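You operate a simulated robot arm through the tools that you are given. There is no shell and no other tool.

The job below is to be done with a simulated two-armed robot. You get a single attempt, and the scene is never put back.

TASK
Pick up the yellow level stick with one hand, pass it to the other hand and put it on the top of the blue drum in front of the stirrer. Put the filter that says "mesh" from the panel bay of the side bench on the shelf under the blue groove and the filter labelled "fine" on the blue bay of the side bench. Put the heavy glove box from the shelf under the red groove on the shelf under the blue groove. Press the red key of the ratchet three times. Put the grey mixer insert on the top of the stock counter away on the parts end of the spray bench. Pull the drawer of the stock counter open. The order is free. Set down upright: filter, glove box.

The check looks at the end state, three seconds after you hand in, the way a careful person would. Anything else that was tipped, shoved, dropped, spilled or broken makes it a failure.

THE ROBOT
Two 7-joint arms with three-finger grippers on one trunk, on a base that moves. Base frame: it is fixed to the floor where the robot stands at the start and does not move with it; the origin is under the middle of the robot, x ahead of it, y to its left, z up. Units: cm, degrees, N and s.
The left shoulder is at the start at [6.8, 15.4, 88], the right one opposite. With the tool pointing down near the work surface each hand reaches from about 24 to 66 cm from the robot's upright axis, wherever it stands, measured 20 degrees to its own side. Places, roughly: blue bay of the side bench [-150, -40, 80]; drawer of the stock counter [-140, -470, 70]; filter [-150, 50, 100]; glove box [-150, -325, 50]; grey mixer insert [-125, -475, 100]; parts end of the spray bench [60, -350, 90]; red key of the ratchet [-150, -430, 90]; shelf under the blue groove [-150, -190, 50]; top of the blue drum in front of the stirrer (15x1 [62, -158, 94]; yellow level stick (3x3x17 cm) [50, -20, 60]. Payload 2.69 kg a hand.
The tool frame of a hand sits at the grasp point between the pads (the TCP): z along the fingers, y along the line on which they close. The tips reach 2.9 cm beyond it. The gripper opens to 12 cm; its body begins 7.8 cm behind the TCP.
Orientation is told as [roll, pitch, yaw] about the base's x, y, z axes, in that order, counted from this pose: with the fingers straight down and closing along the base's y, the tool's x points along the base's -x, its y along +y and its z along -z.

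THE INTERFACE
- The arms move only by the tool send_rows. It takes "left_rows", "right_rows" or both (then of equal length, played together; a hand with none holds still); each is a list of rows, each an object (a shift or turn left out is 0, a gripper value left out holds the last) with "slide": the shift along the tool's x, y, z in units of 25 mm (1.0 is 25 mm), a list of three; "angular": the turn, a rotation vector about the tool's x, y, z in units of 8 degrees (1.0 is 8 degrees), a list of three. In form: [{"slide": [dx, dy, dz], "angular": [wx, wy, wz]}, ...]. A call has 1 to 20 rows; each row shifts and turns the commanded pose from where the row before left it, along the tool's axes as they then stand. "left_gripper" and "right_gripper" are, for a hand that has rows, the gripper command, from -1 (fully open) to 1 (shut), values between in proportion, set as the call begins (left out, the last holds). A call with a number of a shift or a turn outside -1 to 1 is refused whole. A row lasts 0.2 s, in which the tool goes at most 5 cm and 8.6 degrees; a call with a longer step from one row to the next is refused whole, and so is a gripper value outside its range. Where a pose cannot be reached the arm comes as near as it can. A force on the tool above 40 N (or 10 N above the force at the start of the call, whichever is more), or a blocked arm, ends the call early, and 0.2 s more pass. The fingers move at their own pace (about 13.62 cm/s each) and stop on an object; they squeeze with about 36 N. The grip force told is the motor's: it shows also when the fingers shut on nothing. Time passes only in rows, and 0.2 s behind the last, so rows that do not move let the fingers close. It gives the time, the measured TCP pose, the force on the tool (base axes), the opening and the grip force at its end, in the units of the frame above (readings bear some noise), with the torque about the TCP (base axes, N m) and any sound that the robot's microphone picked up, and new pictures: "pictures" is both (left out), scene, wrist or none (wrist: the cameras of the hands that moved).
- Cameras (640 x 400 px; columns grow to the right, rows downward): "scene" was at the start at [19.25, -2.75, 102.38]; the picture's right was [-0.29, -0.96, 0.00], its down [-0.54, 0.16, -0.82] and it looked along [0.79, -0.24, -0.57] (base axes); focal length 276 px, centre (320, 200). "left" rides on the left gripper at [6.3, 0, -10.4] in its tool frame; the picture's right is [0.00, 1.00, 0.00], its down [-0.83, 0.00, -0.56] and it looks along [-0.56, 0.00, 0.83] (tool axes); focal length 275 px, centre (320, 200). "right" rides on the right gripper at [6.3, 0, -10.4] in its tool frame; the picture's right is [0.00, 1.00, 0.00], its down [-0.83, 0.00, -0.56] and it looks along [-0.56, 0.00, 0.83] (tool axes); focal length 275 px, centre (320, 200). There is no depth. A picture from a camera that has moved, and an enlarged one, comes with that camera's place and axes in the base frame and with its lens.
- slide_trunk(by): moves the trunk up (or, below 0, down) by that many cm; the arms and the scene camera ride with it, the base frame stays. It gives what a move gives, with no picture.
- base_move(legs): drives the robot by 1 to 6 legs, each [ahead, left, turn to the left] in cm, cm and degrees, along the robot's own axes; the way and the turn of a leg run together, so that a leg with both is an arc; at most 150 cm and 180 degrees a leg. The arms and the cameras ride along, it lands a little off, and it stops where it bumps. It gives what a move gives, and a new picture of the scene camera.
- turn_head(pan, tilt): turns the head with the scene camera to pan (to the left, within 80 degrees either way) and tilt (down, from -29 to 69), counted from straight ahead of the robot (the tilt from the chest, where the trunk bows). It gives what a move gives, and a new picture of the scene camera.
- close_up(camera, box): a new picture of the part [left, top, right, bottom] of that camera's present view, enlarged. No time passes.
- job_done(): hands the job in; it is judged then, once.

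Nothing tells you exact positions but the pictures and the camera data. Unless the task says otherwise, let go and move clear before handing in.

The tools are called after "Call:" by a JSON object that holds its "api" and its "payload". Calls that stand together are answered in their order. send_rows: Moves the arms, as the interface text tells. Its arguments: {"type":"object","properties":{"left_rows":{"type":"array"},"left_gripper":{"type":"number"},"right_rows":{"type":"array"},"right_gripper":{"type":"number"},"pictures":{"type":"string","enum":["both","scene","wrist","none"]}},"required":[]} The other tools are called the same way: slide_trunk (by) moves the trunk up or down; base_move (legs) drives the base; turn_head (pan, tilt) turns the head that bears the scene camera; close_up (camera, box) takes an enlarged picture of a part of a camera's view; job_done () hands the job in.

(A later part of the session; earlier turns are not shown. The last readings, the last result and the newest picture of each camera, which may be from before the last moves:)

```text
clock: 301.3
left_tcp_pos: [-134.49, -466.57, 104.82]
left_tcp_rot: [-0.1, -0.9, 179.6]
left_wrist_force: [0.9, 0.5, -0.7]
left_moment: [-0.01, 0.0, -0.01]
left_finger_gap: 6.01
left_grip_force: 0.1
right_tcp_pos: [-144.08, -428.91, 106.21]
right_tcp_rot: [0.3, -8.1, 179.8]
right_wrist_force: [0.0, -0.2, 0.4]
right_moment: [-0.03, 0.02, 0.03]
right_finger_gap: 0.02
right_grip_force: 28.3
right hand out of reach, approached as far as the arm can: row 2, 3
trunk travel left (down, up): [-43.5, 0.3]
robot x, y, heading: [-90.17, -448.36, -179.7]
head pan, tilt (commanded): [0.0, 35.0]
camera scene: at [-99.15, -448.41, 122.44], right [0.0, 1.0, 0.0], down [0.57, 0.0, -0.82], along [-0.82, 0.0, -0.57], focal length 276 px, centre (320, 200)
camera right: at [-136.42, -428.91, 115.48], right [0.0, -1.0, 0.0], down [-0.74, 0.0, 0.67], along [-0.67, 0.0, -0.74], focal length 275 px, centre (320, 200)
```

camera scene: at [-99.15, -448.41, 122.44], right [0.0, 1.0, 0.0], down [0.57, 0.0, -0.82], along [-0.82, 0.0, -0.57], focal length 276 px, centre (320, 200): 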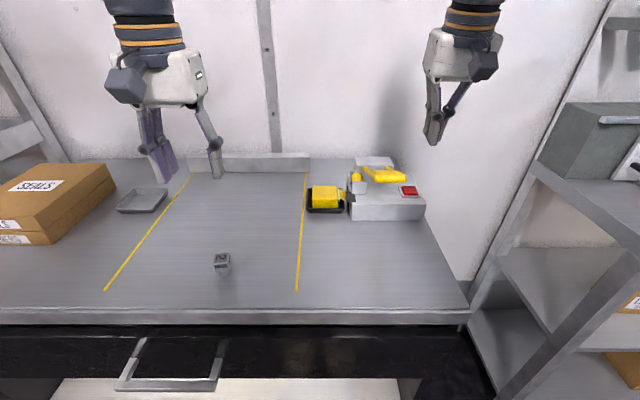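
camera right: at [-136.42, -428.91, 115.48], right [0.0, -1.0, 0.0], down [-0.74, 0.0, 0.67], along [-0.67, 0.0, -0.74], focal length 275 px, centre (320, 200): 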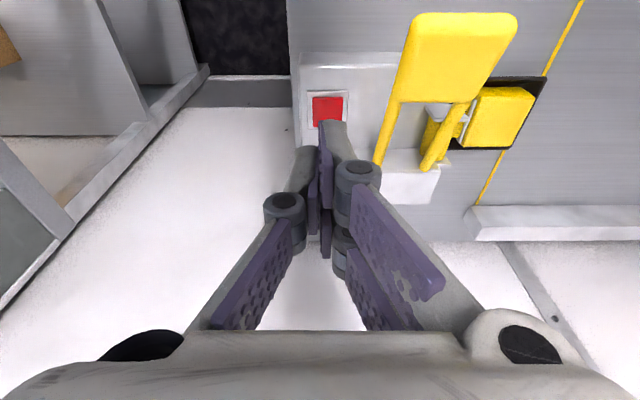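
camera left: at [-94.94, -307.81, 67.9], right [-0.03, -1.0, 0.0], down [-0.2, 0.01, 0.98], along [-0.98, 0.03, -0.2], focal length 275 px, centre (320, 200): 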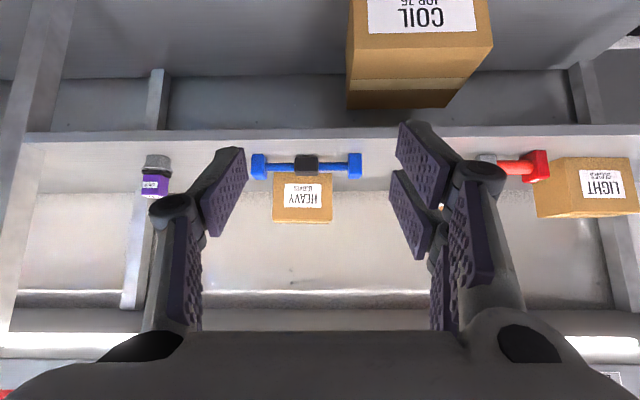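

Call:
{"api": "send_rows", "payload": {"right_rows": [{"slide": [-0.2, 0.08, 0.7]}, {"slide": [-0.15, 0.08, 0.8]}, {"slide": [-0.1, 0, 0.9]}, {"slide": [-0.03, 0, 0.9]}, {"slide": [0, 0, 0.9]}]}}

Call:
{"api": "close_up", "payload": {"camera": "scene", "box": [330, 100, 490, 230]}}

```text
clock: 302.5
left_tcp_pos: [-134.47, -466.63, 104.84]
left_tcp_rot: [-0.1, -0.9, 179.7]
left_wrist_force: [-0.3, -0.2, 0.4]
left_moment: [0.0, -0.01, 0.03]
left_finger_gap: 5.98
left_grip_force: 0.1
right_tcp_pos: [-146.8, -429.37, 96.17]
right_tcp_rot: [0.3, -8.1, 179.7]
right_wrist_force: [0.3, -0.7, -0.2]
right_moment: [0.0, -0.01, -0.03]
right_finger_gap: 0.0
right_grip_force: 28.4
trunk travel left (down, up): [-43.5, 0.3]
robot x, y, heading: [-90.01, -448.45, -180.0]
head pan, tilt (commanded): [0.0, 35.0]
camera scene: at [-99.14, -448.41, 122.44], right [0.0, 1.0, 0.0], down [0.57, 0.0, -0.82], along [-0.82, 0.0, -0.57], focal length 276 px, centre (320, 200)
camera right: at [-139.09, -429.34, 105.53], right [0.0, -1.0, 0.0], down [-0.74, 0.0, 0.67], along [-0.67, 0.0, -0.74], focal length 275 px, centre (320, 200)
```

scene: 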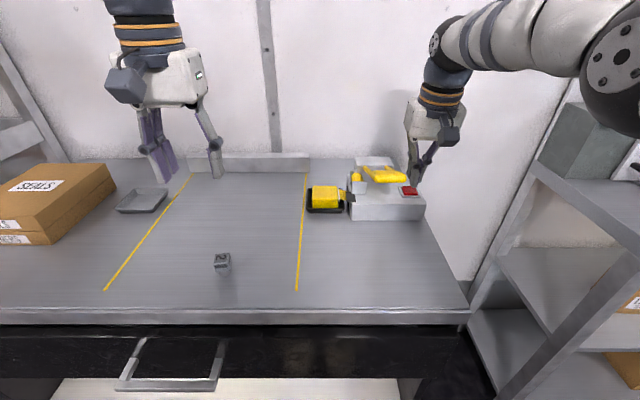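
right: 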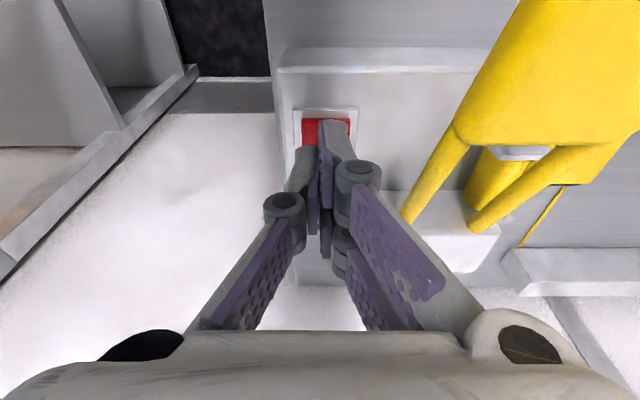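

```text
3.08 times, centred on (410, 165) of scene
camera zoom: at [-99.14, -448.41, 122.44], right [0.0, 1.0, 0.0], down [0.57, 0.0, -0.82], along [-0.82, 0.0, -0.57], focal length 850 px, centre (43, 308)
```

zoom: 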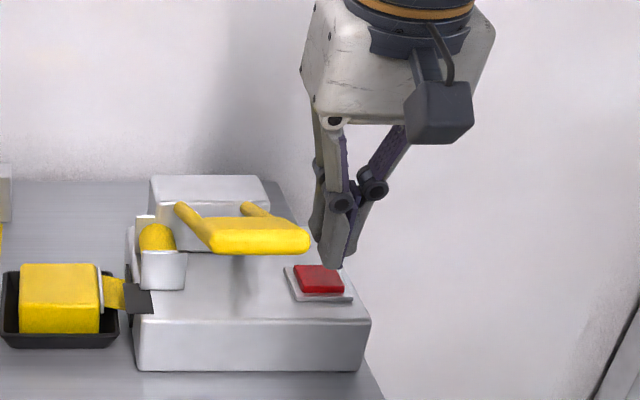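

Fingertips are right above the key. First press, slowly with force feedback.

Call:
{"api": "send_rows", "payload": {"right_rows": [{"slide": [0, 0, 0.5]}, {"slide": [0, 0, 0.3]}], "pictures": "none"}}

Call:
{"api": "send_rows", "payload": {"right_rows": [{"slide": [0, 0, 0.15]}], "pictures": "none"}}

```text
clock: 303.1
left_tcp_pos: [-134.4, -466.62, 104.7]
left_tcp_rot: [-0.1, -0.9, 179.6]
left_wrist_force: [-0.3, -1.4, -0.4]
left_moment: [0.02, 0.02, 0.05]
left_finger_gap: 6.01
left_grip_force: 0.0
right_tcp_pos: [-147.06, -429.39, 94.21]
right_tcp_rot: [0.3, -8.2, 179.7]
right_wrist_force: [0.1, -0.1, 0.0]
right_moment: [-0.01, 0.01, -0.03]
right_finger_gap: 0.01
right_grip_force: 28.7
trunk travel left (down, up): [-43.5, 0.3]
robot x, y, heading: [-89.81, -448.41, -180.0]
head pan, tilt (commanded): [0.0, 35.0]
```

```text
clock: 303.5
left_tcp_pos: [-134.36, -466.61, 104.94]
left_tcp_rot: [-0.1, -0.9, 179.6]
left_wrist_force: [0.3, -0.1, 0.0]
left_moment: [0.0, 0.0, -0.01]
left_finger_gap: 5.99
left_grip_force: 0.0
right_tcp_pos: [-147.06, -429.4, 93.8]
right_tcp_rot: [0.3, -8.2, 179.7]
right_wrist_force: [-0.5, -0.3, 1.2]
right_moment: [-0.02, -0.02, 0.04]
right_finger_gap: 0.02
right_grip_force: 28.9
trunk travel left (down, up): [-43.5, 0.3]
robot x, y, heading: [-90.5, -448.16, -179.8]
head pan, tilt (commanded): [0.0, 35.0]
heard: click
```

Click heard — first press registered. Now lift 1 cm to release.

Call:
{"api": "send_rows", "payload": {"right_rows": [{"slide": [0, 0, -0.4]}, {"slide": [0, 0, -0.2]}], "pictures": "wrist"}}

```text
clock: 304.1
left_tcp_pos: [-134.28, -466.65, 104.86]
left_tcp_rot: [0.0, -0.8, 179.6]
left_wrist_force: [-0.4, -0.3, -0.1]
left_moment: [-0.01, 0.01, 0.01]
left_finger_gap: 6.02
left_grip_force: 0.2
right_tcp_pos: [-146.85, -429.3, 95.23]
right_tcp_rot: [0.3, -8.0, 179.6]
right_wrist_force: [-0.2, -0.8, -0.1]
right_moment: [0.01, -0.02, 0.03]
right_finger_gap: 0.0
right_grip_force: 28.4
trunk travel left (down, up): [-43.5, 0.3]
robot x, y, heading: [-89.99, -448.09, -180.3]
head pan, tilt (commanded): [0.0, 35.0]
camera right: at [-139.1, -429.36, 104.53], right [0.0, -1.0, 0.0], down [-0.74, 0.0, 0.67], along [-0.67, 0.0, -0.74], focal length 275 px, centre (320, 200)
```

right: 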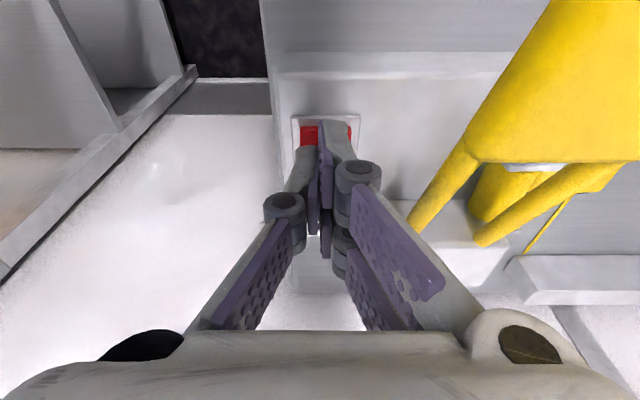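

Call:
{"api": "send_rows", "payload": {"right_rows": [{"slide": [0, 0, 0.4]}, {"slide": [0, 0, 0.2]}], "pictures": "none"}}

```text
clock: 304.7
left_tcp_pos: [-134.44, -466.61, 104.91]
left_tcp_rot: [0.0, -1.0, 179.5]
left_wrist_force: [-0.3, 0.2, 0.0]
left_moment: [0.0, -0.04, 0.01]
left_finger_gap: 6.02
left_grip_force: 0.0
right_tcp_pos: [-147.06, -429.31, 93.75]
right_tcp_rot: [0.2, -8.2, 179.8]
right_wrist_force: [-0.6, 0.0, 1.6]
right_moment: [0.0, -0.01, -0.03]
right_finger_gap: 0.01
right_grip_force: 28.5
trunk travel left (down, up): [-43.5, 0.3]
robot x, y, heading: [-90.29, -448.27, -180.1]
head pan, tilt (commanded): [0.0, 35.0]
heard: click
```

Second click. Release and press a third time.

Call:
{"api": "send_rows", "payload": {"right_rows": [{"slide": [0, 0, -0.4]}, {"slide": [0, 0, -0.2]}], "pictures": "none"}}

Call:
{"api": "send_rows", "payload": {"right_rows": [{"slide": [0, 0, 0.4]}, {"slide": [0, 0, 0.2]}], "pictures": "none"}}

```text
clock: 305.3
left_tcp_pos: [-134.6, -466.64, 104.85]
left_tcp_rot: [-0.1, -0.9, 179.6]
left_wrist_force: [-0.1, 0.5, -0.3]
left_moment: [0.01, 0.0, 0.0]
left_finger_gap: 6.01
left_grip_force: 0.0
right_tcp_pos: [-147.0, -429.35, 95.19]
right_tcp_rot: [0.3, -8.2, 179.7]
right_wrist_force: [-0.3, 0.1, 0.5]
right_moment: [0.01, 0.02, 0.04]
right_finger_gap: 0.01
right_grip_force: 28.4
trunk travel left (down, up): [-43.5, 0.3]
robot x, y, heading: [-89.46, -448.67, -179.8]
head pan, tilt (commanded): [0.0, 35.0]
```

```text
clock: 305.9
left_tcp_pos: [-134.41, -466.56, 104.84]
left_tcp_rot: [-0.1, -1.0, 179.6]
left_wrist_force: [-1.0, 0.0, 1.6]
left_moment: [-0.02, -0.01, 0.06]
left_finger_gap: 6.0
left_grip_force: 0.0
right_tcp_pos: [-147.0, -429.43, 93.68]
right_tcp_rot: [0.2, -8.2, 179.8]
right_wrist_force: [1.2, 0.1, 2.8]
right_moment: [0.0, -0.05, -0.03]
right_finger_gap: 0.01
right_grip_force: 28.4
trunk travel left (down, up): [-43.5, 0.3]
robot x, y, heading: [-90.02, -448.58, -179.9]
head pan, tilt (commanded): [0.0, 35.0]
heard: click
```

Three clicks heard. Raising the right hand clear, then looking at the mixer insert with the left wrist camera.

Call:
{"api": "send_rows", "payload": {"right_rows": [{"slide": [0, 0, -0.8]}, {"slide": [0, 0, -0.9]}, {"slide": [0, 0, -0.9]}, {"slide": [0, 0, -0.9]}, {"slide": [0, -0.3, -0.9]}, {"slide": [0.5, -0.5, -0.5]}], "left_rows": [{}, {}, {}, {}, {}, {}], "pictures": "both"}}

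Call:
{"api": "close_up", "payload": {"camera": "scene", "box": [180, 230, 280, 300]}}

```text
clock: 307.3
left_tcp_pos: [-134.26, -466.5, 104.96]
left_tcp_rot: [0.0, -1.0, 179.6]
left_wrist_force: [0.1, -0.3, 0.0]
left_moment: [0.0, -0.02, 0.02]
left_finger_gap: 5.99
left_grip_force: 0.0
right_tcp_pos: [-144.16, -427.3, 105.6]
right_tcp_rot: [0.3, -8.3, 179.7]
right_wrist_force: [0.3, -0.3, 0.0]
right_moment: [0.02, 0.04, 0.0]
right_finger_gap: 0.0
right_grip_force: 28.7
trunk travel left (down, up): [-43.5, 0.3]
robot x, y, heading: [-90.08, -448.4, -179.9]
head pan, tilt (commanded): [0.0, 35.0]
camera scene: at [-99.0, -448.4, 122.47], right [0.0, 1.0, 0.0], down [0.57, 0.0, -0.82], along [-0.82, 0.0, -0.57], focal length 276 px, centre (320, 200)
camera right: at [-136.33, -427.33, 114.89], right [0.0, -1.0, 0.0], down [-0.74, 0.0, 0.67], along [-0.67, 0.0, -0.74], focal length 275 px, centre (320, 200)
camera left: at [-127.8, -466.73, 115.09], right [-0.01, -1.0, 0.0], down [-0.82, 0.01, 0.57], along [-0.57, 0.01, -0.82], focal length 275 px, centre (320, 200)
```

scene: 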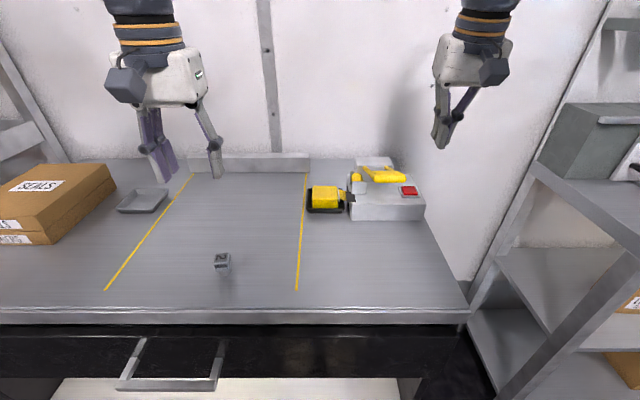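
right: 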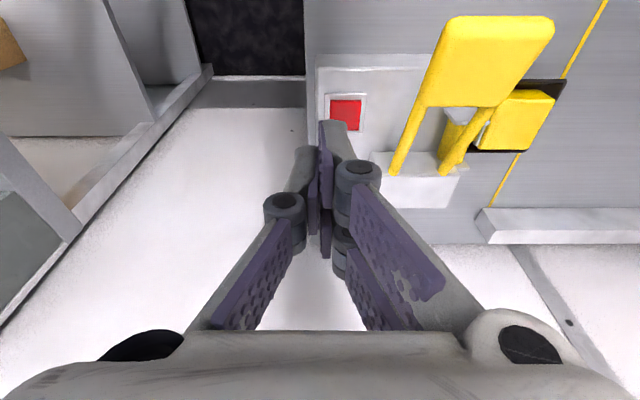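
left: 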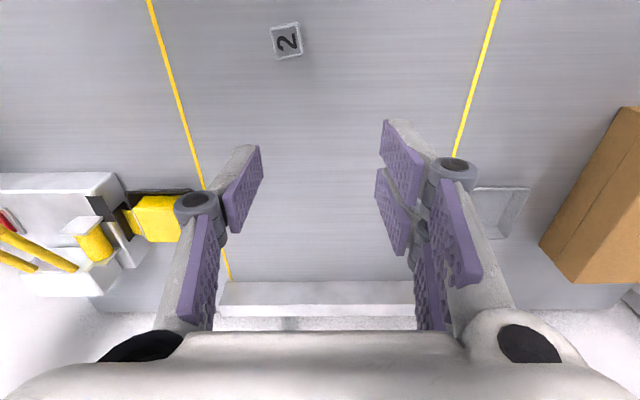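

```text
5.71 times, centred on (230, 265) of scene
camera zoom: at [-99.0, -448.4, 122.47], right [0.0, 1.0, 0.0], down [0.57, 0.0, -0.82], along [-0.82, 0.0, -0.57], focal length 1578 px, centre (834, -171)
```

zoom: 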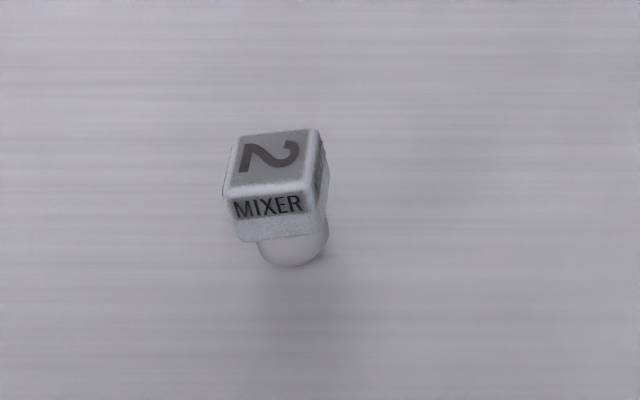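

Insert top centre ≈[-129.85, -463.95, 89.8]. Moving the left hand over it and down to just above.

Call:
{"api": "send_rows", "payload": {"left_rows": [{"slide": [0.6, -0.34, 0.3]}, {"slide": [0.6, -0.34, 0.5]}, {"slide": [0.58, -0.34, 0.7]}, {"slide": [0, 0, 0.9]}, {"slide": [0, 0, 0.9]}, {"slide": [0, 0, 0.9]}], "left_gripper": 0.15}}

Call:
{"api": "close_up", "payload": {"camera": "left", "box": [220, 60, 420, 210]}}

```text
clock: 308.7
left_tcp_pos: [-130.18, -464.18, 93.92]
left_tcp_rot: [-0.1, -0.9, 179.6]
left_wrist_force: [-0.2, -0.4, -0.4]
left_moment: [0.05, 0.02, 0.02]
left_finger_gap: 5.11
left_grip_force: 0.0
right_tcp_pos: [-144.22, -427.35, 105.45]
right_tcp_rot: [0.3, -8.2, 179.7]
right_wrist_force: [0.8, -1.6, 0.8]
right_moment: [-0.01, -0.02, 0.0]
right_finger_gap: 0.01
right_grip_force: 28.5
trunk travel left (down, up): [-43.5, 0.3]
robot x, y, heading: [-90.0, -448.31, -180.1]
head pan, tilt (commanded): [0.0, 35.0]
camera scene: at [-99.13, -448.42, 122.44], right [0.0, 1.0, 0.0], down [0.57, 0.0, -0.82], along [-0.82, 0.0, -0.57], focal length 276 px, centre (320, 200)
camera left: at [-123.62, -464.2, 104.13], right [-0.01, -1.0, 0.0], down [-0.82, 0.01, 0.57], along [-0.57, 0.01, -0.82], focal length 275 px, centre (320, 200)
```

scene: 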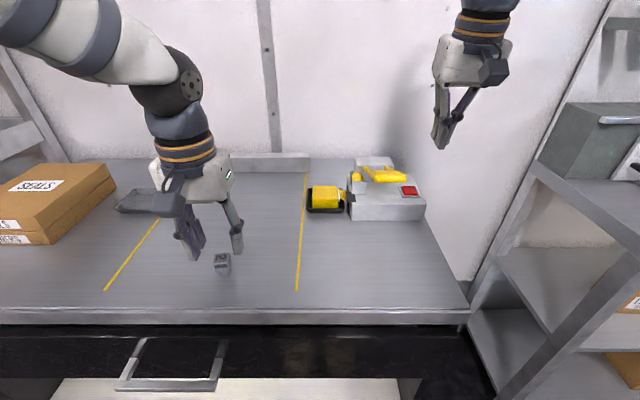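
left: 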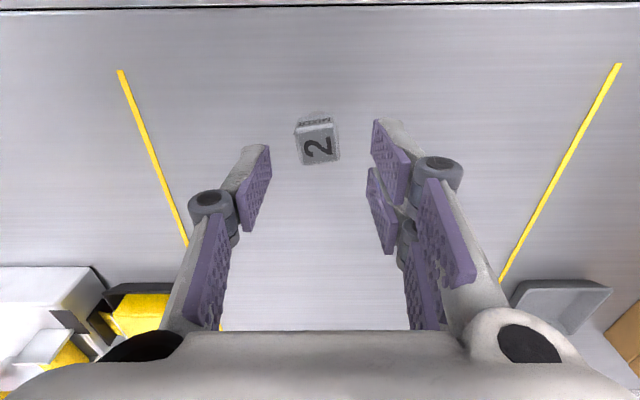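

```text
2.67 times, centred on (320, 135) of left
camera zoom: at [-123.62, -464.2, 104.13], right [-0.01, -1.0, 0.0], down [-0.82, 0.01, 0.57], along [-0.57, 0.01, -0.82], focal length 734 px, centre (320, 373)
```

zoom: 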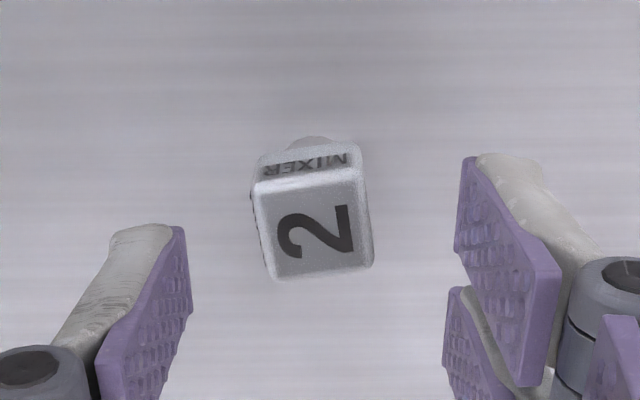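

Aligned within a few mm; rotating the hand ~7° to match the block and descending to grip.

Call:
{"api": "send_rows", "payload": {"left_rows": [{"angular": [0, 0, -0.94], "slide": [0.12, -0.08, 0]}, {"slide": [0, 0, 0.6]}, {"slide": [0, 0, 0.6]}, {"slide": [0, 0, 0.5]}]}}

Call:
{"api": "close_up", "payload": {"camera": "left", "box": [220, 90, 420, 240]}}

```text
clock: 309.7
left_tcp_pos: [-130.02, -463.82, 89.91]
left_tcp_rot: [-0.1, -0.8, -172.9]
left_wrist_force: [-0.7, 0.6, -0.2]
left_moment: [0.05, -0.01, -0.02]
left_finger_gap: 5.08
left_grip_force: 0.0
right_tcp_pos: [-144.22, -427.37, 105.52]
right_tcp_rot: [0.2, -8.2, 179.7]
right_wrist_force: [-0.2, -0.4, 0.0]
right_moment: [0.01, -0.03, -0.03]
right_finger_gap: 0.0
right_grip_force: 28.5
trunk travel left (down, up): [-43.5, 0.3]
robot x, y, heading: [-89.74, -448.22, -180.0]
head pan, tilt (commanded): [0.0, 35.0]
camera scene: at [-99.12, -448.42, 122.44], right [0.0, 1.0, 0.0], down [0.57, 0.0, -0.82], along [-0.82, 0.0, -0.57], focal length 276 px, centre (320, 200)
camera left: at [-123.55, -463.16, 100.1], right [0.12, -0.99, 0.0], down [-0.82, -0.1, 0.57], along [-0.57, -0.07, -0.82], focal length 275 px, centre (320, 200)
```

scene: 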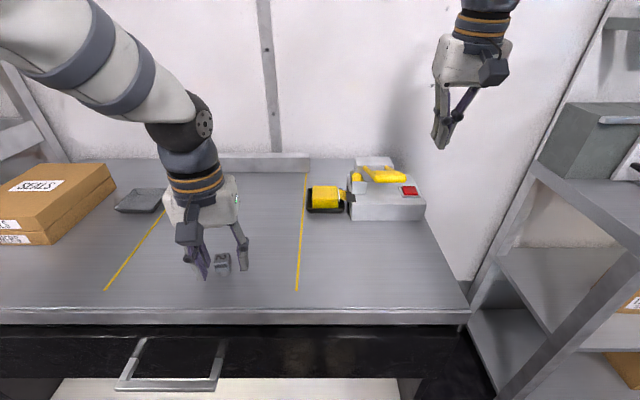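
left: 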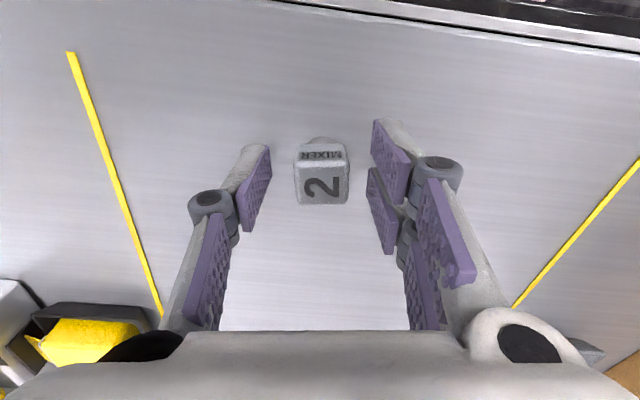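

```text
2.67 times, centred on (320, 165) of left
camera zoom: at [-123.55, -463.16, 100.1], right [0.12, -0.99, 0.0], down [-0.82, -0.1, 0.57], along [-0.57, -0.07, -0.82], focal length 734 px, centre (320, 293)
```

zoom: 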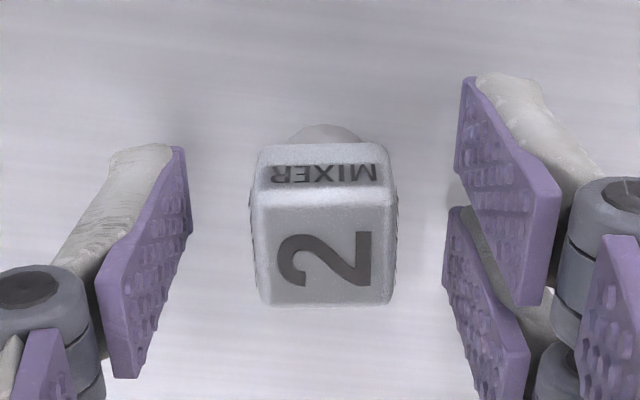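

Pads already span the block's height. Closing here.

Call:
{"api": "send_rows", "payload": {"left_rows": [{"slide": [0, 0, 0.1]}, {}, {}, {}], "left_gripper": 1, "pictures": "wrist"}}

Call:
{"api": "send_rows", "payload": {"left_rows": [{"slide": [0, 0, -0.4]}, {"slide": [0, 0, -0.8]}, {"slide": [0, 0, -0.8]}, {"slide": [0, 0, -0.9]}]}}

```text
clock: 310.7
left_tcp_pos: [-129.96, -463.84, 89.82]
left_tcp_rot: [-0.2, -1.0, -172.9]
left_wrist_force: [0.2, 0.1, 10.3]
left_moment: [-0.04, 0.0, 0.01]
left_finger_gap: 2.26
left_grip_force: 36.1
right_tcp_pos: [-144.15, -427.23, 105.54]
right_tcp_rot: [0.2, -8.2, 179.7]
right_wrist_force: [0.1, -0.4, 0.3]
right_moment: [0.0, 0.01, 0.01]
right_finger_gap: 0.0
right_grip_force: 28.6
trunk travel left (down, up): [-43.5, 0.3]
robot x, y, heading: [-89.93, -448.48, -180.1]
head pan, tilt (commanded): [0.0, 35.0]
camera left: at [-123.51, -463.16, 100.04], right [0.12, -0.99, 0.0], down [-0.81, -0.1, 0.57], along [-0.57, -0.07, -0.82], focal length 275 px, centre (320, 200)
```

left: 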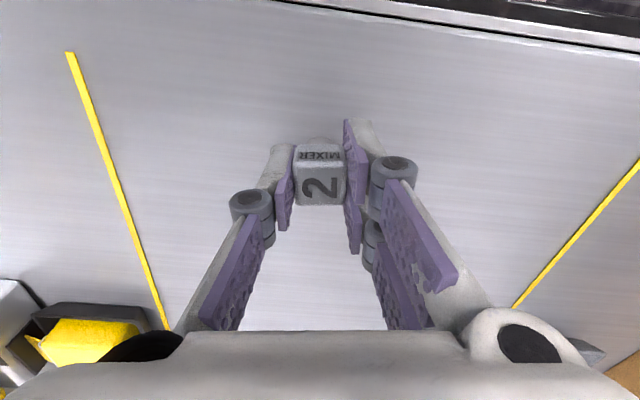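

```text
clock: 311.7
left_tcp_pos: [-129.81, -463.81, 97.24]
left_tcp_rot: [-0.2, -1.0, -172.9]
left_wrist_force: [-0.2, -0.9, -1.5]
left_moment: [0.01, 0.01, 0.02]
left_finger_gap: 2.26
left_grip_force: 36.1
right_tcp_pos: [-144.1, -427.31, 105.43]
right_tcp_rot: [0.3, -8.3, 179.7]
right_wrist_force: [-0.5, 0.8, 0.6]
right_moment: [0.01, 0.05, -0.01]
right_finger_gap: 0.0
right_grip_force: 28.6
trunk travel left (down, up): [-43.5, 0.3]
robot x, y, heading: [-90.15, -448.04, -180.1]
head pan, tilt (commanded): [0.0, 35.0]
camera scene: at [-99.06, -448.41, 122.46], right [0.0, 1.0, 0.0], down [0.57, 0.0, -0.82], along [-0.82, 0.0, -0.57], focal length 276 px, centre (320, 200)
camera left: at [-123.28, -463.17, 107.42], right [0.12, -0.99, 0.0], down [-0.82, -0.1, 0.57], along [-0.57, -0.07, -0.82], focal length 275 px, centre (320, 200)
```

scene: 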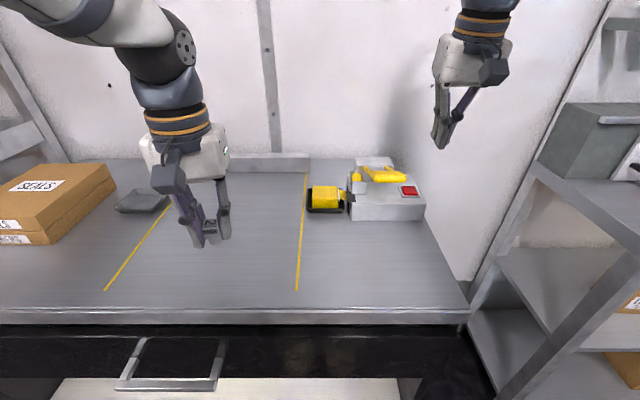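
left: 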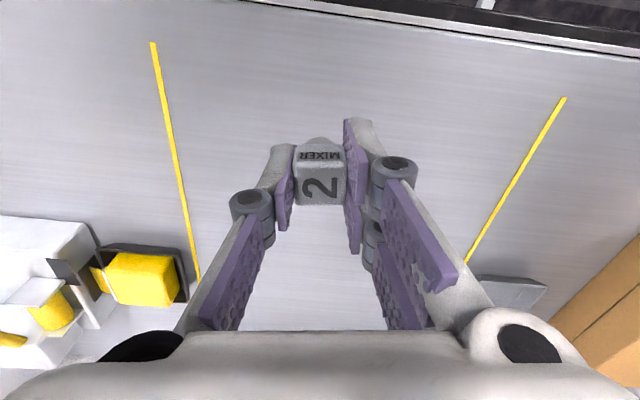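

The insert is held. I'll also use this trip to open the drawer with the right hand: back off and shift left so the handle is in front of the right arm.

Call:
{"api": "send_rows", "payload": {"left_rows": [{"slide": [0, 0, -0.9]}, {"slide": [0, 0, -0.9]}], "pictures": "none"}}

Call:
{"api": "base_move", "payload": {"legs": [[-43, 0, 0], [0, 37, 0]]}}

Call:
{"api": "slide_trunk", "payload": {"by": -12}}

```text
clock: 312.3
left_tcp_pos: [-129.62, -464.07, 101.77]
left_tcp_rot: [-0.3, -0.9, -172.8]
left_wrist_force: [0.5, 1.1, -0.3]
left_moment: [0.0, 0.0, 0.0]
left_finger_gap: 2.28
left_grip_force: 36.2
right_tcp_pos: [-144.14, -427.39, 105.52]
right_tcp_rot: [0.3, -8.2, 179.7]
right_wrist_force: [0.5, 0.0, 0.0]
right_moment: [0.0, 0.0, 0.02]
right_finger_gap: 0.0
right_grip_force: 28.4
trunk travel left (down, up): [-43.5, 0.3]
robot x, y, heading: [-90.0, -448.35, -180.3]
head pan, tilt (commanded): [0.0, 35.0]
```

```text
clock: 317.9
left_tcp_pos: [-87.21, -500.54, 101.78]
left_tcp_rot: [-0.1, -0.8, -173.9]
left_wrist_force: [-0.3, -0.4, -1.1]
left_moment: [-0.04, 0.01, 0.02]
left_finger_gap: 2.29
left_grip_force: 35.6
right_tcp_pos: [-101.03, -463.64, 105.45]
right_tcp_rot: [0.3, -8.2, 178.7]
right_wrist_force: [-0.1, 0.2, 0.3]
right_moment: [0.01, 0.03, 0.02]
right_finger_gap: 0.0
right_grip_force: 28.1
trunk travel left (down, up): [-43.5, 0.3]
robot x, y, heading: [-47.38, -485.31, 178.9]
head pan, tilt (commanded): [0.0, 35.0]
camera scene: at [-56.38, -485.63, 122.45], right [0.02, 1.0, 0.0], down [0.57, -0.01, -0.82], along [-0.82, 0.01, -0.57], focal length 276 px, centre (320, 200)
```

scene: 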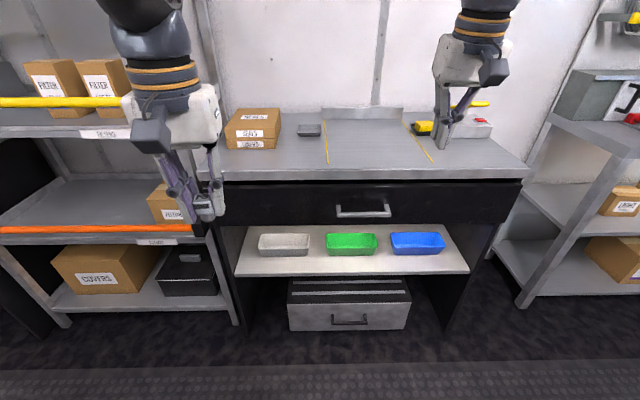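

```text
clock: 319.4
left_tcp_pos: [-87.2, -500.53, 89.65]
left_tcp_rot: [-0.1, -1.1, -173.9]
left_wrist_force: [0.3, -0.6, -1.0]
left_moment: [0.0, 0.01, -0.02]
left_finger_gap: 2.27
left_grip_force: 36.6
right_tcp_pos: [-101.82, -463.64, 89.48]
right_tcp_rot: [0.3, -3.7, 178.7]
right_wrist_force: [0.2, 0.1, -0.2]
right_moment: [0.02, 0.01, -0.02]
right_finger_gap: 0.0
right_grip_force: 28.3
trunk travel left (down, up): [-31.5, 12.3]
robot x, y, heading: [-47.09, -485.74, 178.8]
head pan, tilt (commanded): [0.0, 35.0]
```

Now orient the right hand: pitch forward, then roll 90° so it closes vertically on the handle bar.

Call:
{"api": "send_rows", "payload": {"right_rows": [{"angular": [0, -0.99, 0], "slide": [0.4, 0, 0]}, {"angular": [0, -0.99, 0], "slide": [0.4, 0, 0]}, {"angular": [0, -0.99, 0]}, {"angular": [0, -0.99, 0]}, {"angular": [0, -0.99, 0]}, {"angular": [0, -0.99, 0]}, {"angular": [0, -0.99, 0]}, {"angular": [0, -0.99, 0]}, {"angular": [0, -0.99, 0]}, {"angular": [0, 0, 1]}, {"angular": [0, 0, 1]}, {"angular": [0, 0, 1]}, {"angular": [0, 0, 1]}, {"angular": [0, 0, 1]}, {"angular": [0, 0, 1]}, {"angular": [0, 0, 1]}, {"angular": [0, 0, 1]}, {"angular": [0, 0, 1]}, {"angular": [0, 0, 1]}, {"angular": [0, 0, 1]}], "right_gripper": 0}}

```text
clock: 323.6
left_tcp_pos: [-87.32, -500.56, 89.67]
left_tcp_rot: [-0.2, -0.9, -173.9]
left_wrist_force: [0.7, 0.6, -0.3]
left_moment: [0.01, 0.01, 0.02]
left_finger_gap: 2.28
left_grip_force: 36.0
right_tcp_pos: [-108.24, -460.44, 86.21]
right_tcp_rot: [45.8, -0.1, 90.4]
right_wrist_force: [0.8, 0.5, 0.0]
right_moment: [0.01, -0.04, -0.01]
right_finger_gap: 6.01
right_grip_force: 0.2
right hand out of reach, approached as far as the arm can: row 1, 2, 3, 4, 5, 6, 7, 8, 9
trunk travel left (down, up): [-31.5, 12.3]
robot x, y, heading: [-47.05, -485.46, 179.1]
head pan, tilt (commanded): [0.0, 35.0]
camera scene: at [-64.76, -485.46, 108.79], right [0.02, 1.0, 0.0], down [0.57, -0.01, -0.82], along [-0.82, 0.01, -0.57], focal length 276 px, centre (320, 200)
camera right: at [-100.73, -466.84, 93.18], right [-0.7, -0.01, 0.72], down [0.39, 0.83, 0.39], along [-0.6, 0.55, -0.58], focal length 275 px, centre (320, 200)
```

scene: 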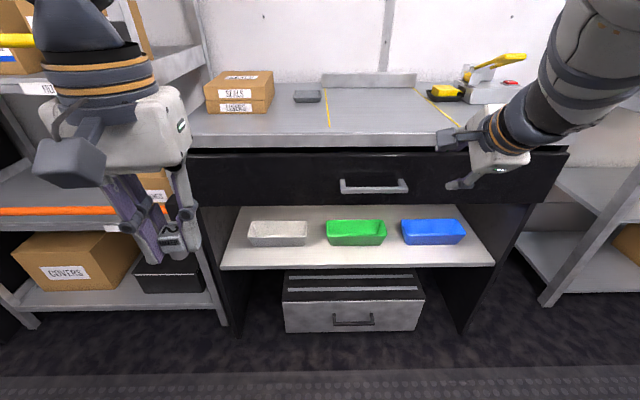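
right: 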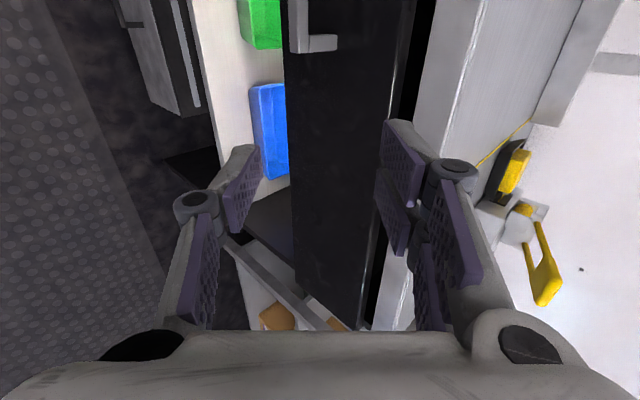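

Call:
{"api": "send_rows", "payload": {"right_rows": [{"slide": [0.8, -0.667, 0.467]}, {"slide": [0.8, -0.667, 0.467]}, {"slide": [0.8, -0.667, 0.467]}, {"slide": [0.8, -0.667, 0.467]}, {"slide": [0.8, -0.667, 0.467]}, {"slide": [0.8, -0.667, 0.467]}, {"angular": [-0.94, 0, 0]}, {"angular": [-0.94, 0, 0]}, {"angular": [-0.94, 0, 0]}, {"angular": [-0.94, 0, 0]}]}}

```text
clock: 325.8
left_tcp_pos: [-87.24, -500.53, 89.73]
left_tcp_rot: [-0.3, -0.9, -173.9]
left_wrist_force: [-0.4, -0.4, -0.2]
left_moment: [-0.03, -0.03, -0.01]
left_finger_gap: 2.29
left_grip_force: 35.9
right_tcp_pos: [-111.96, -459.0, 83.69]
right_tcp_rot: [74.2, 0.3, 92.0]
right_wrist_force: [-1.1, -0.6, 0.2]
right_moment: [-0.01, -0.01, -0.02]
right_finger_gap: 5.98
right_grip_force: 0.0
right hand out of reach, approached as far as the arm can: row 6, 7, 8, 9, 10
trunk travel left (down, up): [-31.5, 12.3]
robot x, y, heading: [-47.19, -485.57, 179.1]
head pan, tilt (commanded): [0.0, 35.0]
camera scene: at [-64.75, -485.46, 108.79], right [0.02, 1.0, 0.0], down [0.57, -0.01, -0.82], along [-0.82, 0.01, -0.57], focal length 276 px, centre (320, 200)
camera right: at [-101.69, -465.04, 86.34], right [-0.27, -0.01, 0.96], down [0.5, 0.85, 0.15], along [-0.82, 0.53, -0.23], focal length 275 px, centre (320, 200)
```

scene: 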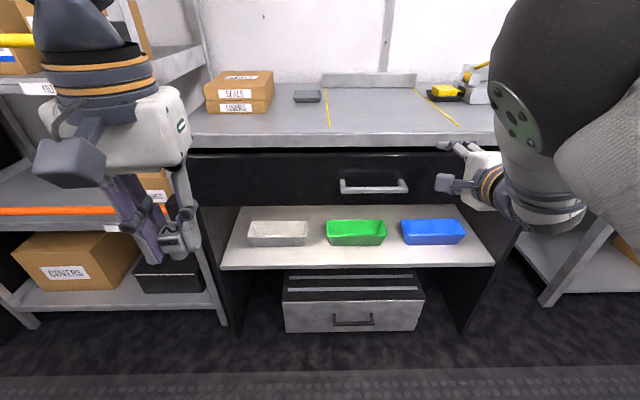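
right: 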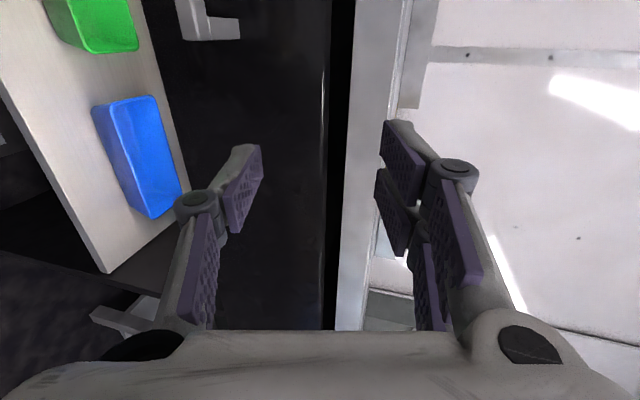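

The right arm can't go further left in this posture, so I'll shift the base left and lower the trunk to line up with the handle.

Call:
{"api": "base_move", "payload": {"legs": [[0, 13.4, 1]]}}

Call:
{"api": "slide_trunk", "payload": {"by": -9.5}}

Call:
{"api": "send_rows", "payload": {"right_rows": [{}]}}

```text
clock: 327.5
left_tcp_pos: [-87.02, -514.55, 89.65]
left_tcp_rot: [-0.2, -0.9, -172.8]
left_wrist_force: [-0.1, -0.8, -0.9]
left_moment: [0.01, -0.01, 0.02]
left_finger_gap: 2.27
left_grip_force: 35.7
right_tcp_pos: [-112.57, -473.46, 83.59]
right_tcp_rot: [74.2, 0.2, 93.1]
right_wrist_force: [-0.6, 0.3, -0.8]
right_moment: [-0.01, 0.02, 0.03]
right_finger_gap: 5.98
right_grip_force: 0.0
trunk travel left (down, up): [-31.5, 12.3]
robot x, y, heading: [-47.74, -498.94, -179.9]
head pan, tilt (commanded): [0.0, 35.0]
camera scene: at [-64.87, -499.06, 108.79], right [0.0, 1.0, 0.0], down [0.57, 0.0, -0.82], along [-0.82, 0.0, -0.57], focal length 276 px, centre (320, 200)
```

scene: 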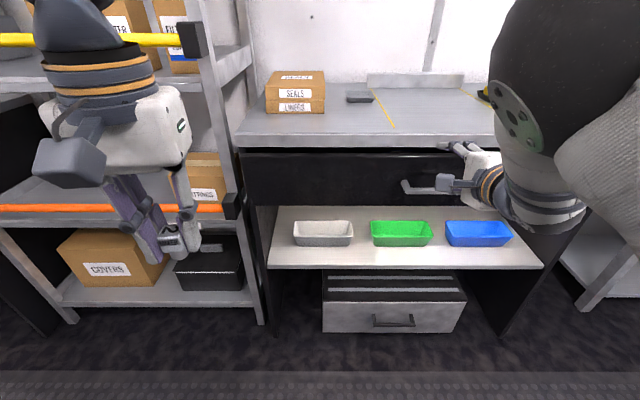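

```text
clock: 328.8
left_tcp_pos: [-87.04, -514.64, 80.24]
left_tcp_rot: [-0.1, -0.9, -172.8]
left_wrist_force: [0.3, -0.6, -0.9]
left_moment: [0.03, -0.02, -0.01]
left_finger_gap: 2.29
left_grip_force: 36.2
right_tcp_pos: [-112.58, -473.48, 74.26]
right_tcp_rot: [74.0, 0.3, 93.5]
right_wrist_force: [-0.2, 0.1, 0.2]
right_moment: [0.04, -0.02, 0.0]
right_finger_gap: 6.01
right_grip_force: 0.1
trunk travel left (down, up): [-22.0, 21.8]
robot x, y, heading: [-47.76, -498.66, -179.6]
head pan, tilt (commanded): [0.0, 35.0]
```

```text
clock: 329.2
left_tcp_pos: [-87.07, -514.59, 80.12]
left_tcp_rot: [-0.2, -0.9, -172.8]
left_wrist_force: [-0.9, 0.1, -0.6]
left_moment: [0.01, -0.01, -0.02]
left_finger_gap: 2.28
left_grip_force: 36.0
right_tcp_pos: [-112.62, -473.5, 74.15]
right_tcp_rot: [73.9, 0.4, 93.4]
right_wrist_force: [-1.0, 0.7, 0.3]
right_moment: [-0.02, 0.02, 0.0]
right_finger_gap: 6.01
right_grip_force: 0.1
trunk travel left (down, up): [-22.0, 21.8]
robot x, y, heading: [-47.44, -498.58, -179.7]
head pan, tilt (commanded): [0.0, 35.0]
camera scene: at [-67.2, -499.03, 99.32], right [0.0, 1.0, 0.0], down [0.57, 0.0, -0.82], along [-0.82, 0.0, -0.57], focal length 276 px, centre (320, 200)
camera right: at [-102.2, -479.23, 76.96], right [-0.28, -0.02, 0.96], down [0.48, 0.86, 0.15], along [-0.83, 0.51, -0.23], focal length 275 px, centre (320, 200)
```

scene: 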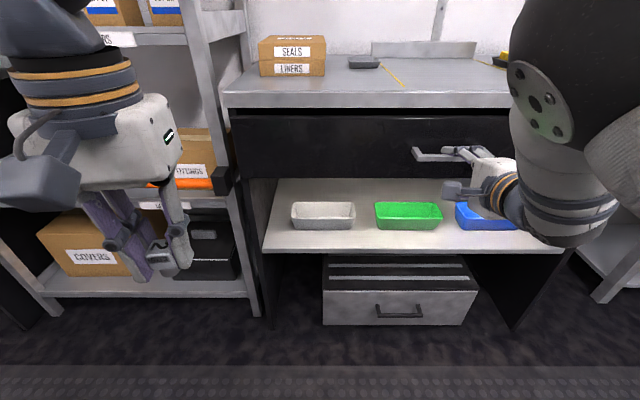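
right: 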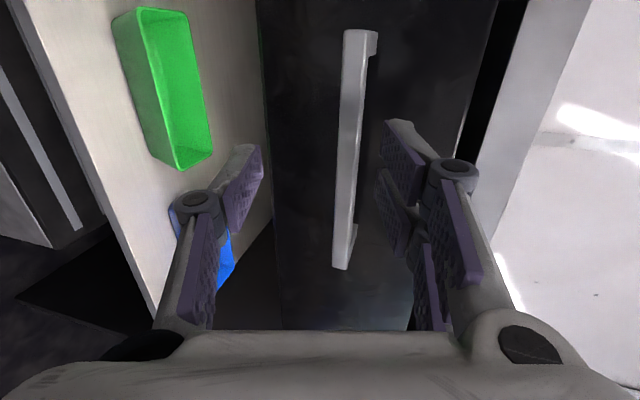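

The bar is neatly between the pads. Moving forward ~4 cm and closing on the bar.

Call:
{"api": "send_rows", "payload": {"right_rows": [{"slide": [0, 0.2, 0.53]}, {"slide": [0, 0.2, 0.53]}, {"slide": [0, 0.2, 0.53]}], "pictures": "wrist"}}

```text
clock: 330.0
left_tcp_pos: [-87.11, -514.52, 80.21]
left_tcp_rot: [-0.2, -0.8, -173.0]
left_wrist_force: [0.2, -1.3, 0.5]
left_moment: [-0.03, 0.01, 0.02]
left_finger_gap: 2.24
left_grip_force: 35.8
right_tcp_pos: [-116.75, -473.58, 74.58]
right_tcp_rot: [73.8, 0.3, 93.4]
right_wrist_force: [-0.2, 0.4, 0.1]
right_moment: [-0.01, 0.01, -0.01]
right_finger_gap: 5.99
right_grip_force: 0.1
trunk travel left (down, up): [-22.0, 21.8]
robot x, y, heading: [-47.44, -499.02, -180.1]
head pan, tilt (commanded): [0.0, 35.0]
camera right: at [-106.39, -479.32, 77.33], right [-0.28, -0.02, 0.96], down [0.48, 0.86, 0.15], along [-0.83, 0.51, -0.23], focal length 275 px, centre (320, 200)
```

right: 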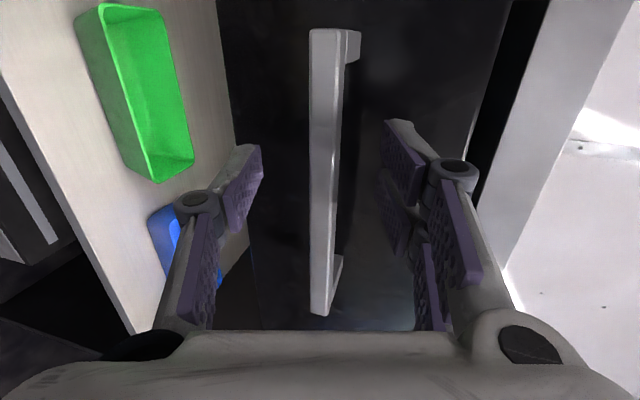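

Call:
{"api": "send_rows", "payload": {"right_rows": [{}, {}, {}, {}], "right_gripper": 1, "pictures": "wrist"}}

```text
clock: 331.0
left_tcp_pos: [-87.05, -514.47, 80.21]
left_tcp_rot: [-0.1, -0.9, -172.8]
left_wrist_force: [0.5, 0.8, -0.2]
left_moment: [-0.01, -0.02, 0.03]
left_finger_gap: 2.28
left_grip_force: 36.1
right_tcp_pos: [-116.83, -473.53, 74.79]
right_tcp_rot: [74.0, 0.2, 93.4]
right_wrist_force: [-4.8, 1.2, 9.5]
right_moment: [-1.19, 0.43, -0.3]
right_finger_gap: 1.36
right_grip_force: 40.2
trunk travel left (down, up): [-22.0, 21.8]
robot x, y, heading: [-47.39, -498.55, -179.8]
head pan, tilt (commanded): [0.0, 35.0]
camera right: at [-106.39, -479.32, 77.5], right [-0.27, -0.02, 0.96], down [0.48, 0.86, 0.15], along [-0.83, 0.51, -0.23], focal length 275 px, centre (320, 200)
```

right: 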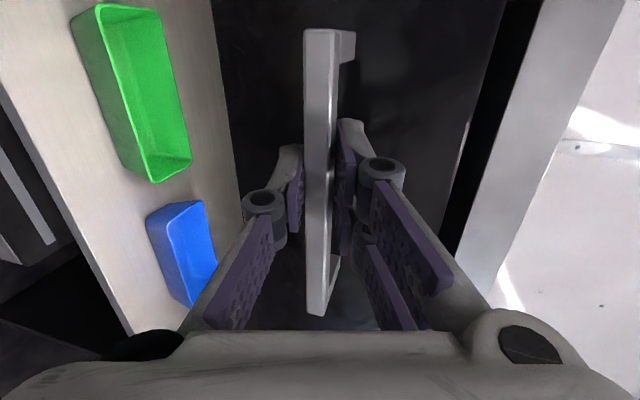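

Bar gripped. Pulling the drawer by backing the base.

Call:
{"api": "base_move", "payload": {"legs": [[-12, 0, 0]]}}

```text
clock: 332.2
left_tcp_pos: [-75.01, -514.63, 80.21]
left_tcp_rot: [-0.2, -1.0, -172.9]
left_wrist_force: [-0.5, -0.4, 0.4]
left_moment: [-0.03, 0.0, 0.0]
left_finger_gap: 2.25
left_grip_force: 36.2
right_tcp_pos: [-104.76, -473.51, 74.75]
right_tcp_rot: [74.0, 0.3, 93.4]
right_wrist_force: [1.6, -4.9, 14.7]
right_moment: [-1.25, 0.48, -0.01]
right_finger_gap: 1.38
right_grip_force: 40.4
trunk travel left (down, up): [-22.0, 21.8]
robot x, y, heading: [-35.11, -498.91, -179.8]
head pan, tilt (commanded): [0.0, 35.0]
camera scene: at [-55.09, -499.05, 99.35], right [0.0, 1.0, 0.0], down [0.57, 0.0, -0.82], along [-0.82, 0.0, -0.57], focal length 276 px, centre (320, 200)
```

scene: 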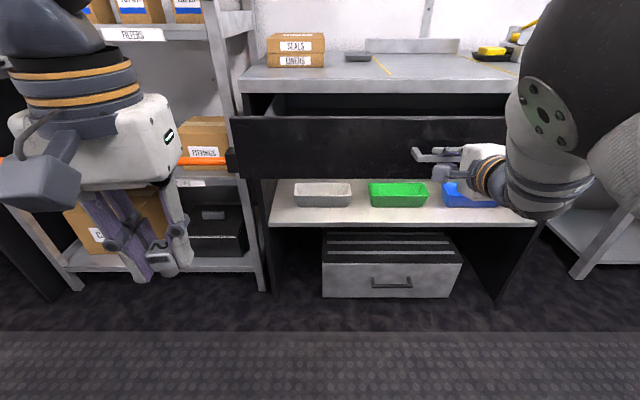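

The drawer is moving. Pulling further.

Call:
{"api": "base_move", "payload": {"legs": [[-12, 0, 0]]}}

```text
clock: 333.5
left_tcp_pos: [-63.04, -514.45, 80.11]
left_tcp_rot: [-0.1, -1.0, -172.7]
left_wrist_force: [0.9, 0.0, -0.5]
left_moment: [-0.02, 0.0, -0.01]
left_finger_gap: 2.29
left_grip_force: 35.7
right_tcp_pos: [-92.84, -473.61, 74.8]
right_tcp_rot: [74.0, 0.3, 93.4]
right_wrist_force: [-0.1, 4.1, 10.2]
right_moment: [-1.03, 0.4, -0.63]
right_finger_gap: 1.38
right_grip_force: 40.2
trunk travel left (down, up): [-22.0, 21.8]
robot x, y, heading: [-23.25, -498.72, -180.0]
head pan, tilt (commanded): [0.0, 35.0]
camera scene: at [-43.16, -498.99, 99.34], right [0.0, 1.0, 0.0], down [0.57, 0.0, -0.82], along [-0.82, 0.0, -0.57], focal length 276 px, centre (320, 200)
```

scene: 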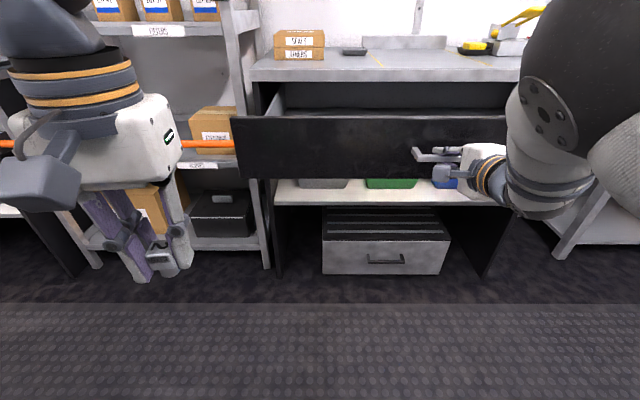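

Opened 24 cm so far; pulling a bit more to be clearly open.

Call:
{"api": "base_move", "payload": {"legs": [[-6, 0, 0]]}}

```text
clock: 334.4
left_tcp_pos: [-57.2, -514.53, 80.3]
left_tcp_rot: [-0.2, -0.8, -172.7]
left_wrist_force: [-0.3, 0.2, -0.6]
left_moment: [-0.01, -0.01, 0.02]
left_finger_gap: 2.32
left_grip_force: 35.6
right_tcp_pos: [-87.08, -473.61, 74.78]
right_tcp_rot: [74.1, 0.3, 93.5]
right_wrist_force: [2.1, 4.5, 4.7]
right_moment: [-1.02, 0.39, -0.62]
right_finger_gap: 1.37
right_grip_force: 40.3
trunk travel left (down, up): [-22.0, 21.8]
robot x, y, heading: [-17.48, -498.74, -179.9]
head pan, tilt (commanded): [0.0, 35.0]
camera scene: at [-37.38, -498.98, 99.33], right [0.0, 1.0, 0.0], down [0.57, 0.0, -0.82], along [-0.82, 0.0, -0.57], focal length 276 px, centre (320, 200)
```

scene: 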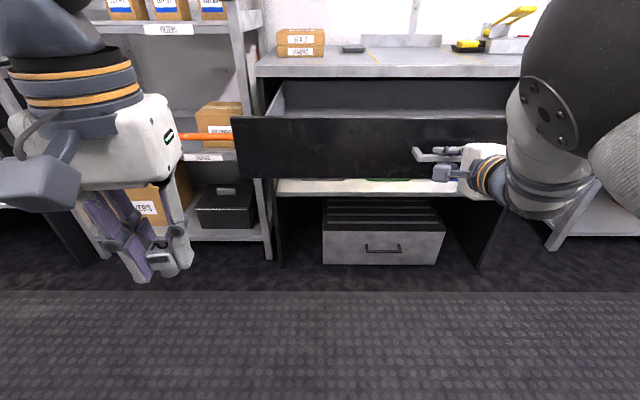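

Call:
{"api": "base_move", "payload": {"legs": [[-5, 0, 0]]}}

```text
clock: 335.3
left_tcp_pos: [-52.29, -514.53, 80.17]
left_tcp_rot: [-0.2, -0.9, -172.6]
left_wrist_force: [-0.4, 0.8, -0.8]
left_moment: [-0.01, 0.0, 0.0]
left_finger_gap: 2.25
left_grip_force: 35.8
right_tcp_pos: [-82.06, -473.59, 74.8]
right_tcp_rot: [74.0, 0.4, 93.5]
right_wrist_force: [1.5, -2.7, 1.8]
right_moment: [-1.09, 0.35, -0.35]
right_finger_gap: 1.38
right_grip_force: 40.2
trunk travel left (down, up): [-22.0, 21.8]
robot x, y, heading: [-12.65, -498.4, -179.5]
head pan, tilt (commanded): [0.0, 35.0]
camera scene: at [-32.46, -498.99, 99.32], right [0.0, 1.0, 0.0], down [0.57, 0.0, -0.82], along [-0.82, 0.0, -0.57], focal length 276 px, centre (320, 200)
```

scene: 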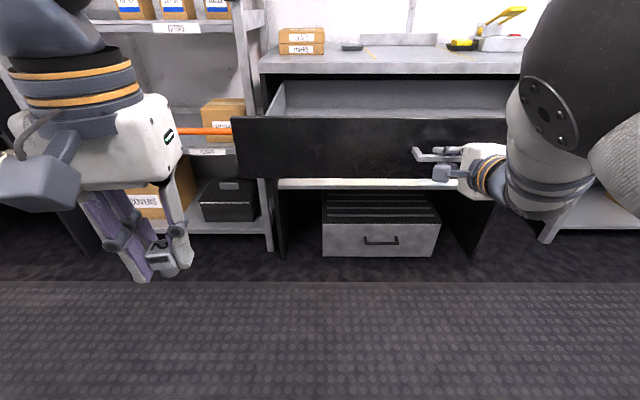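

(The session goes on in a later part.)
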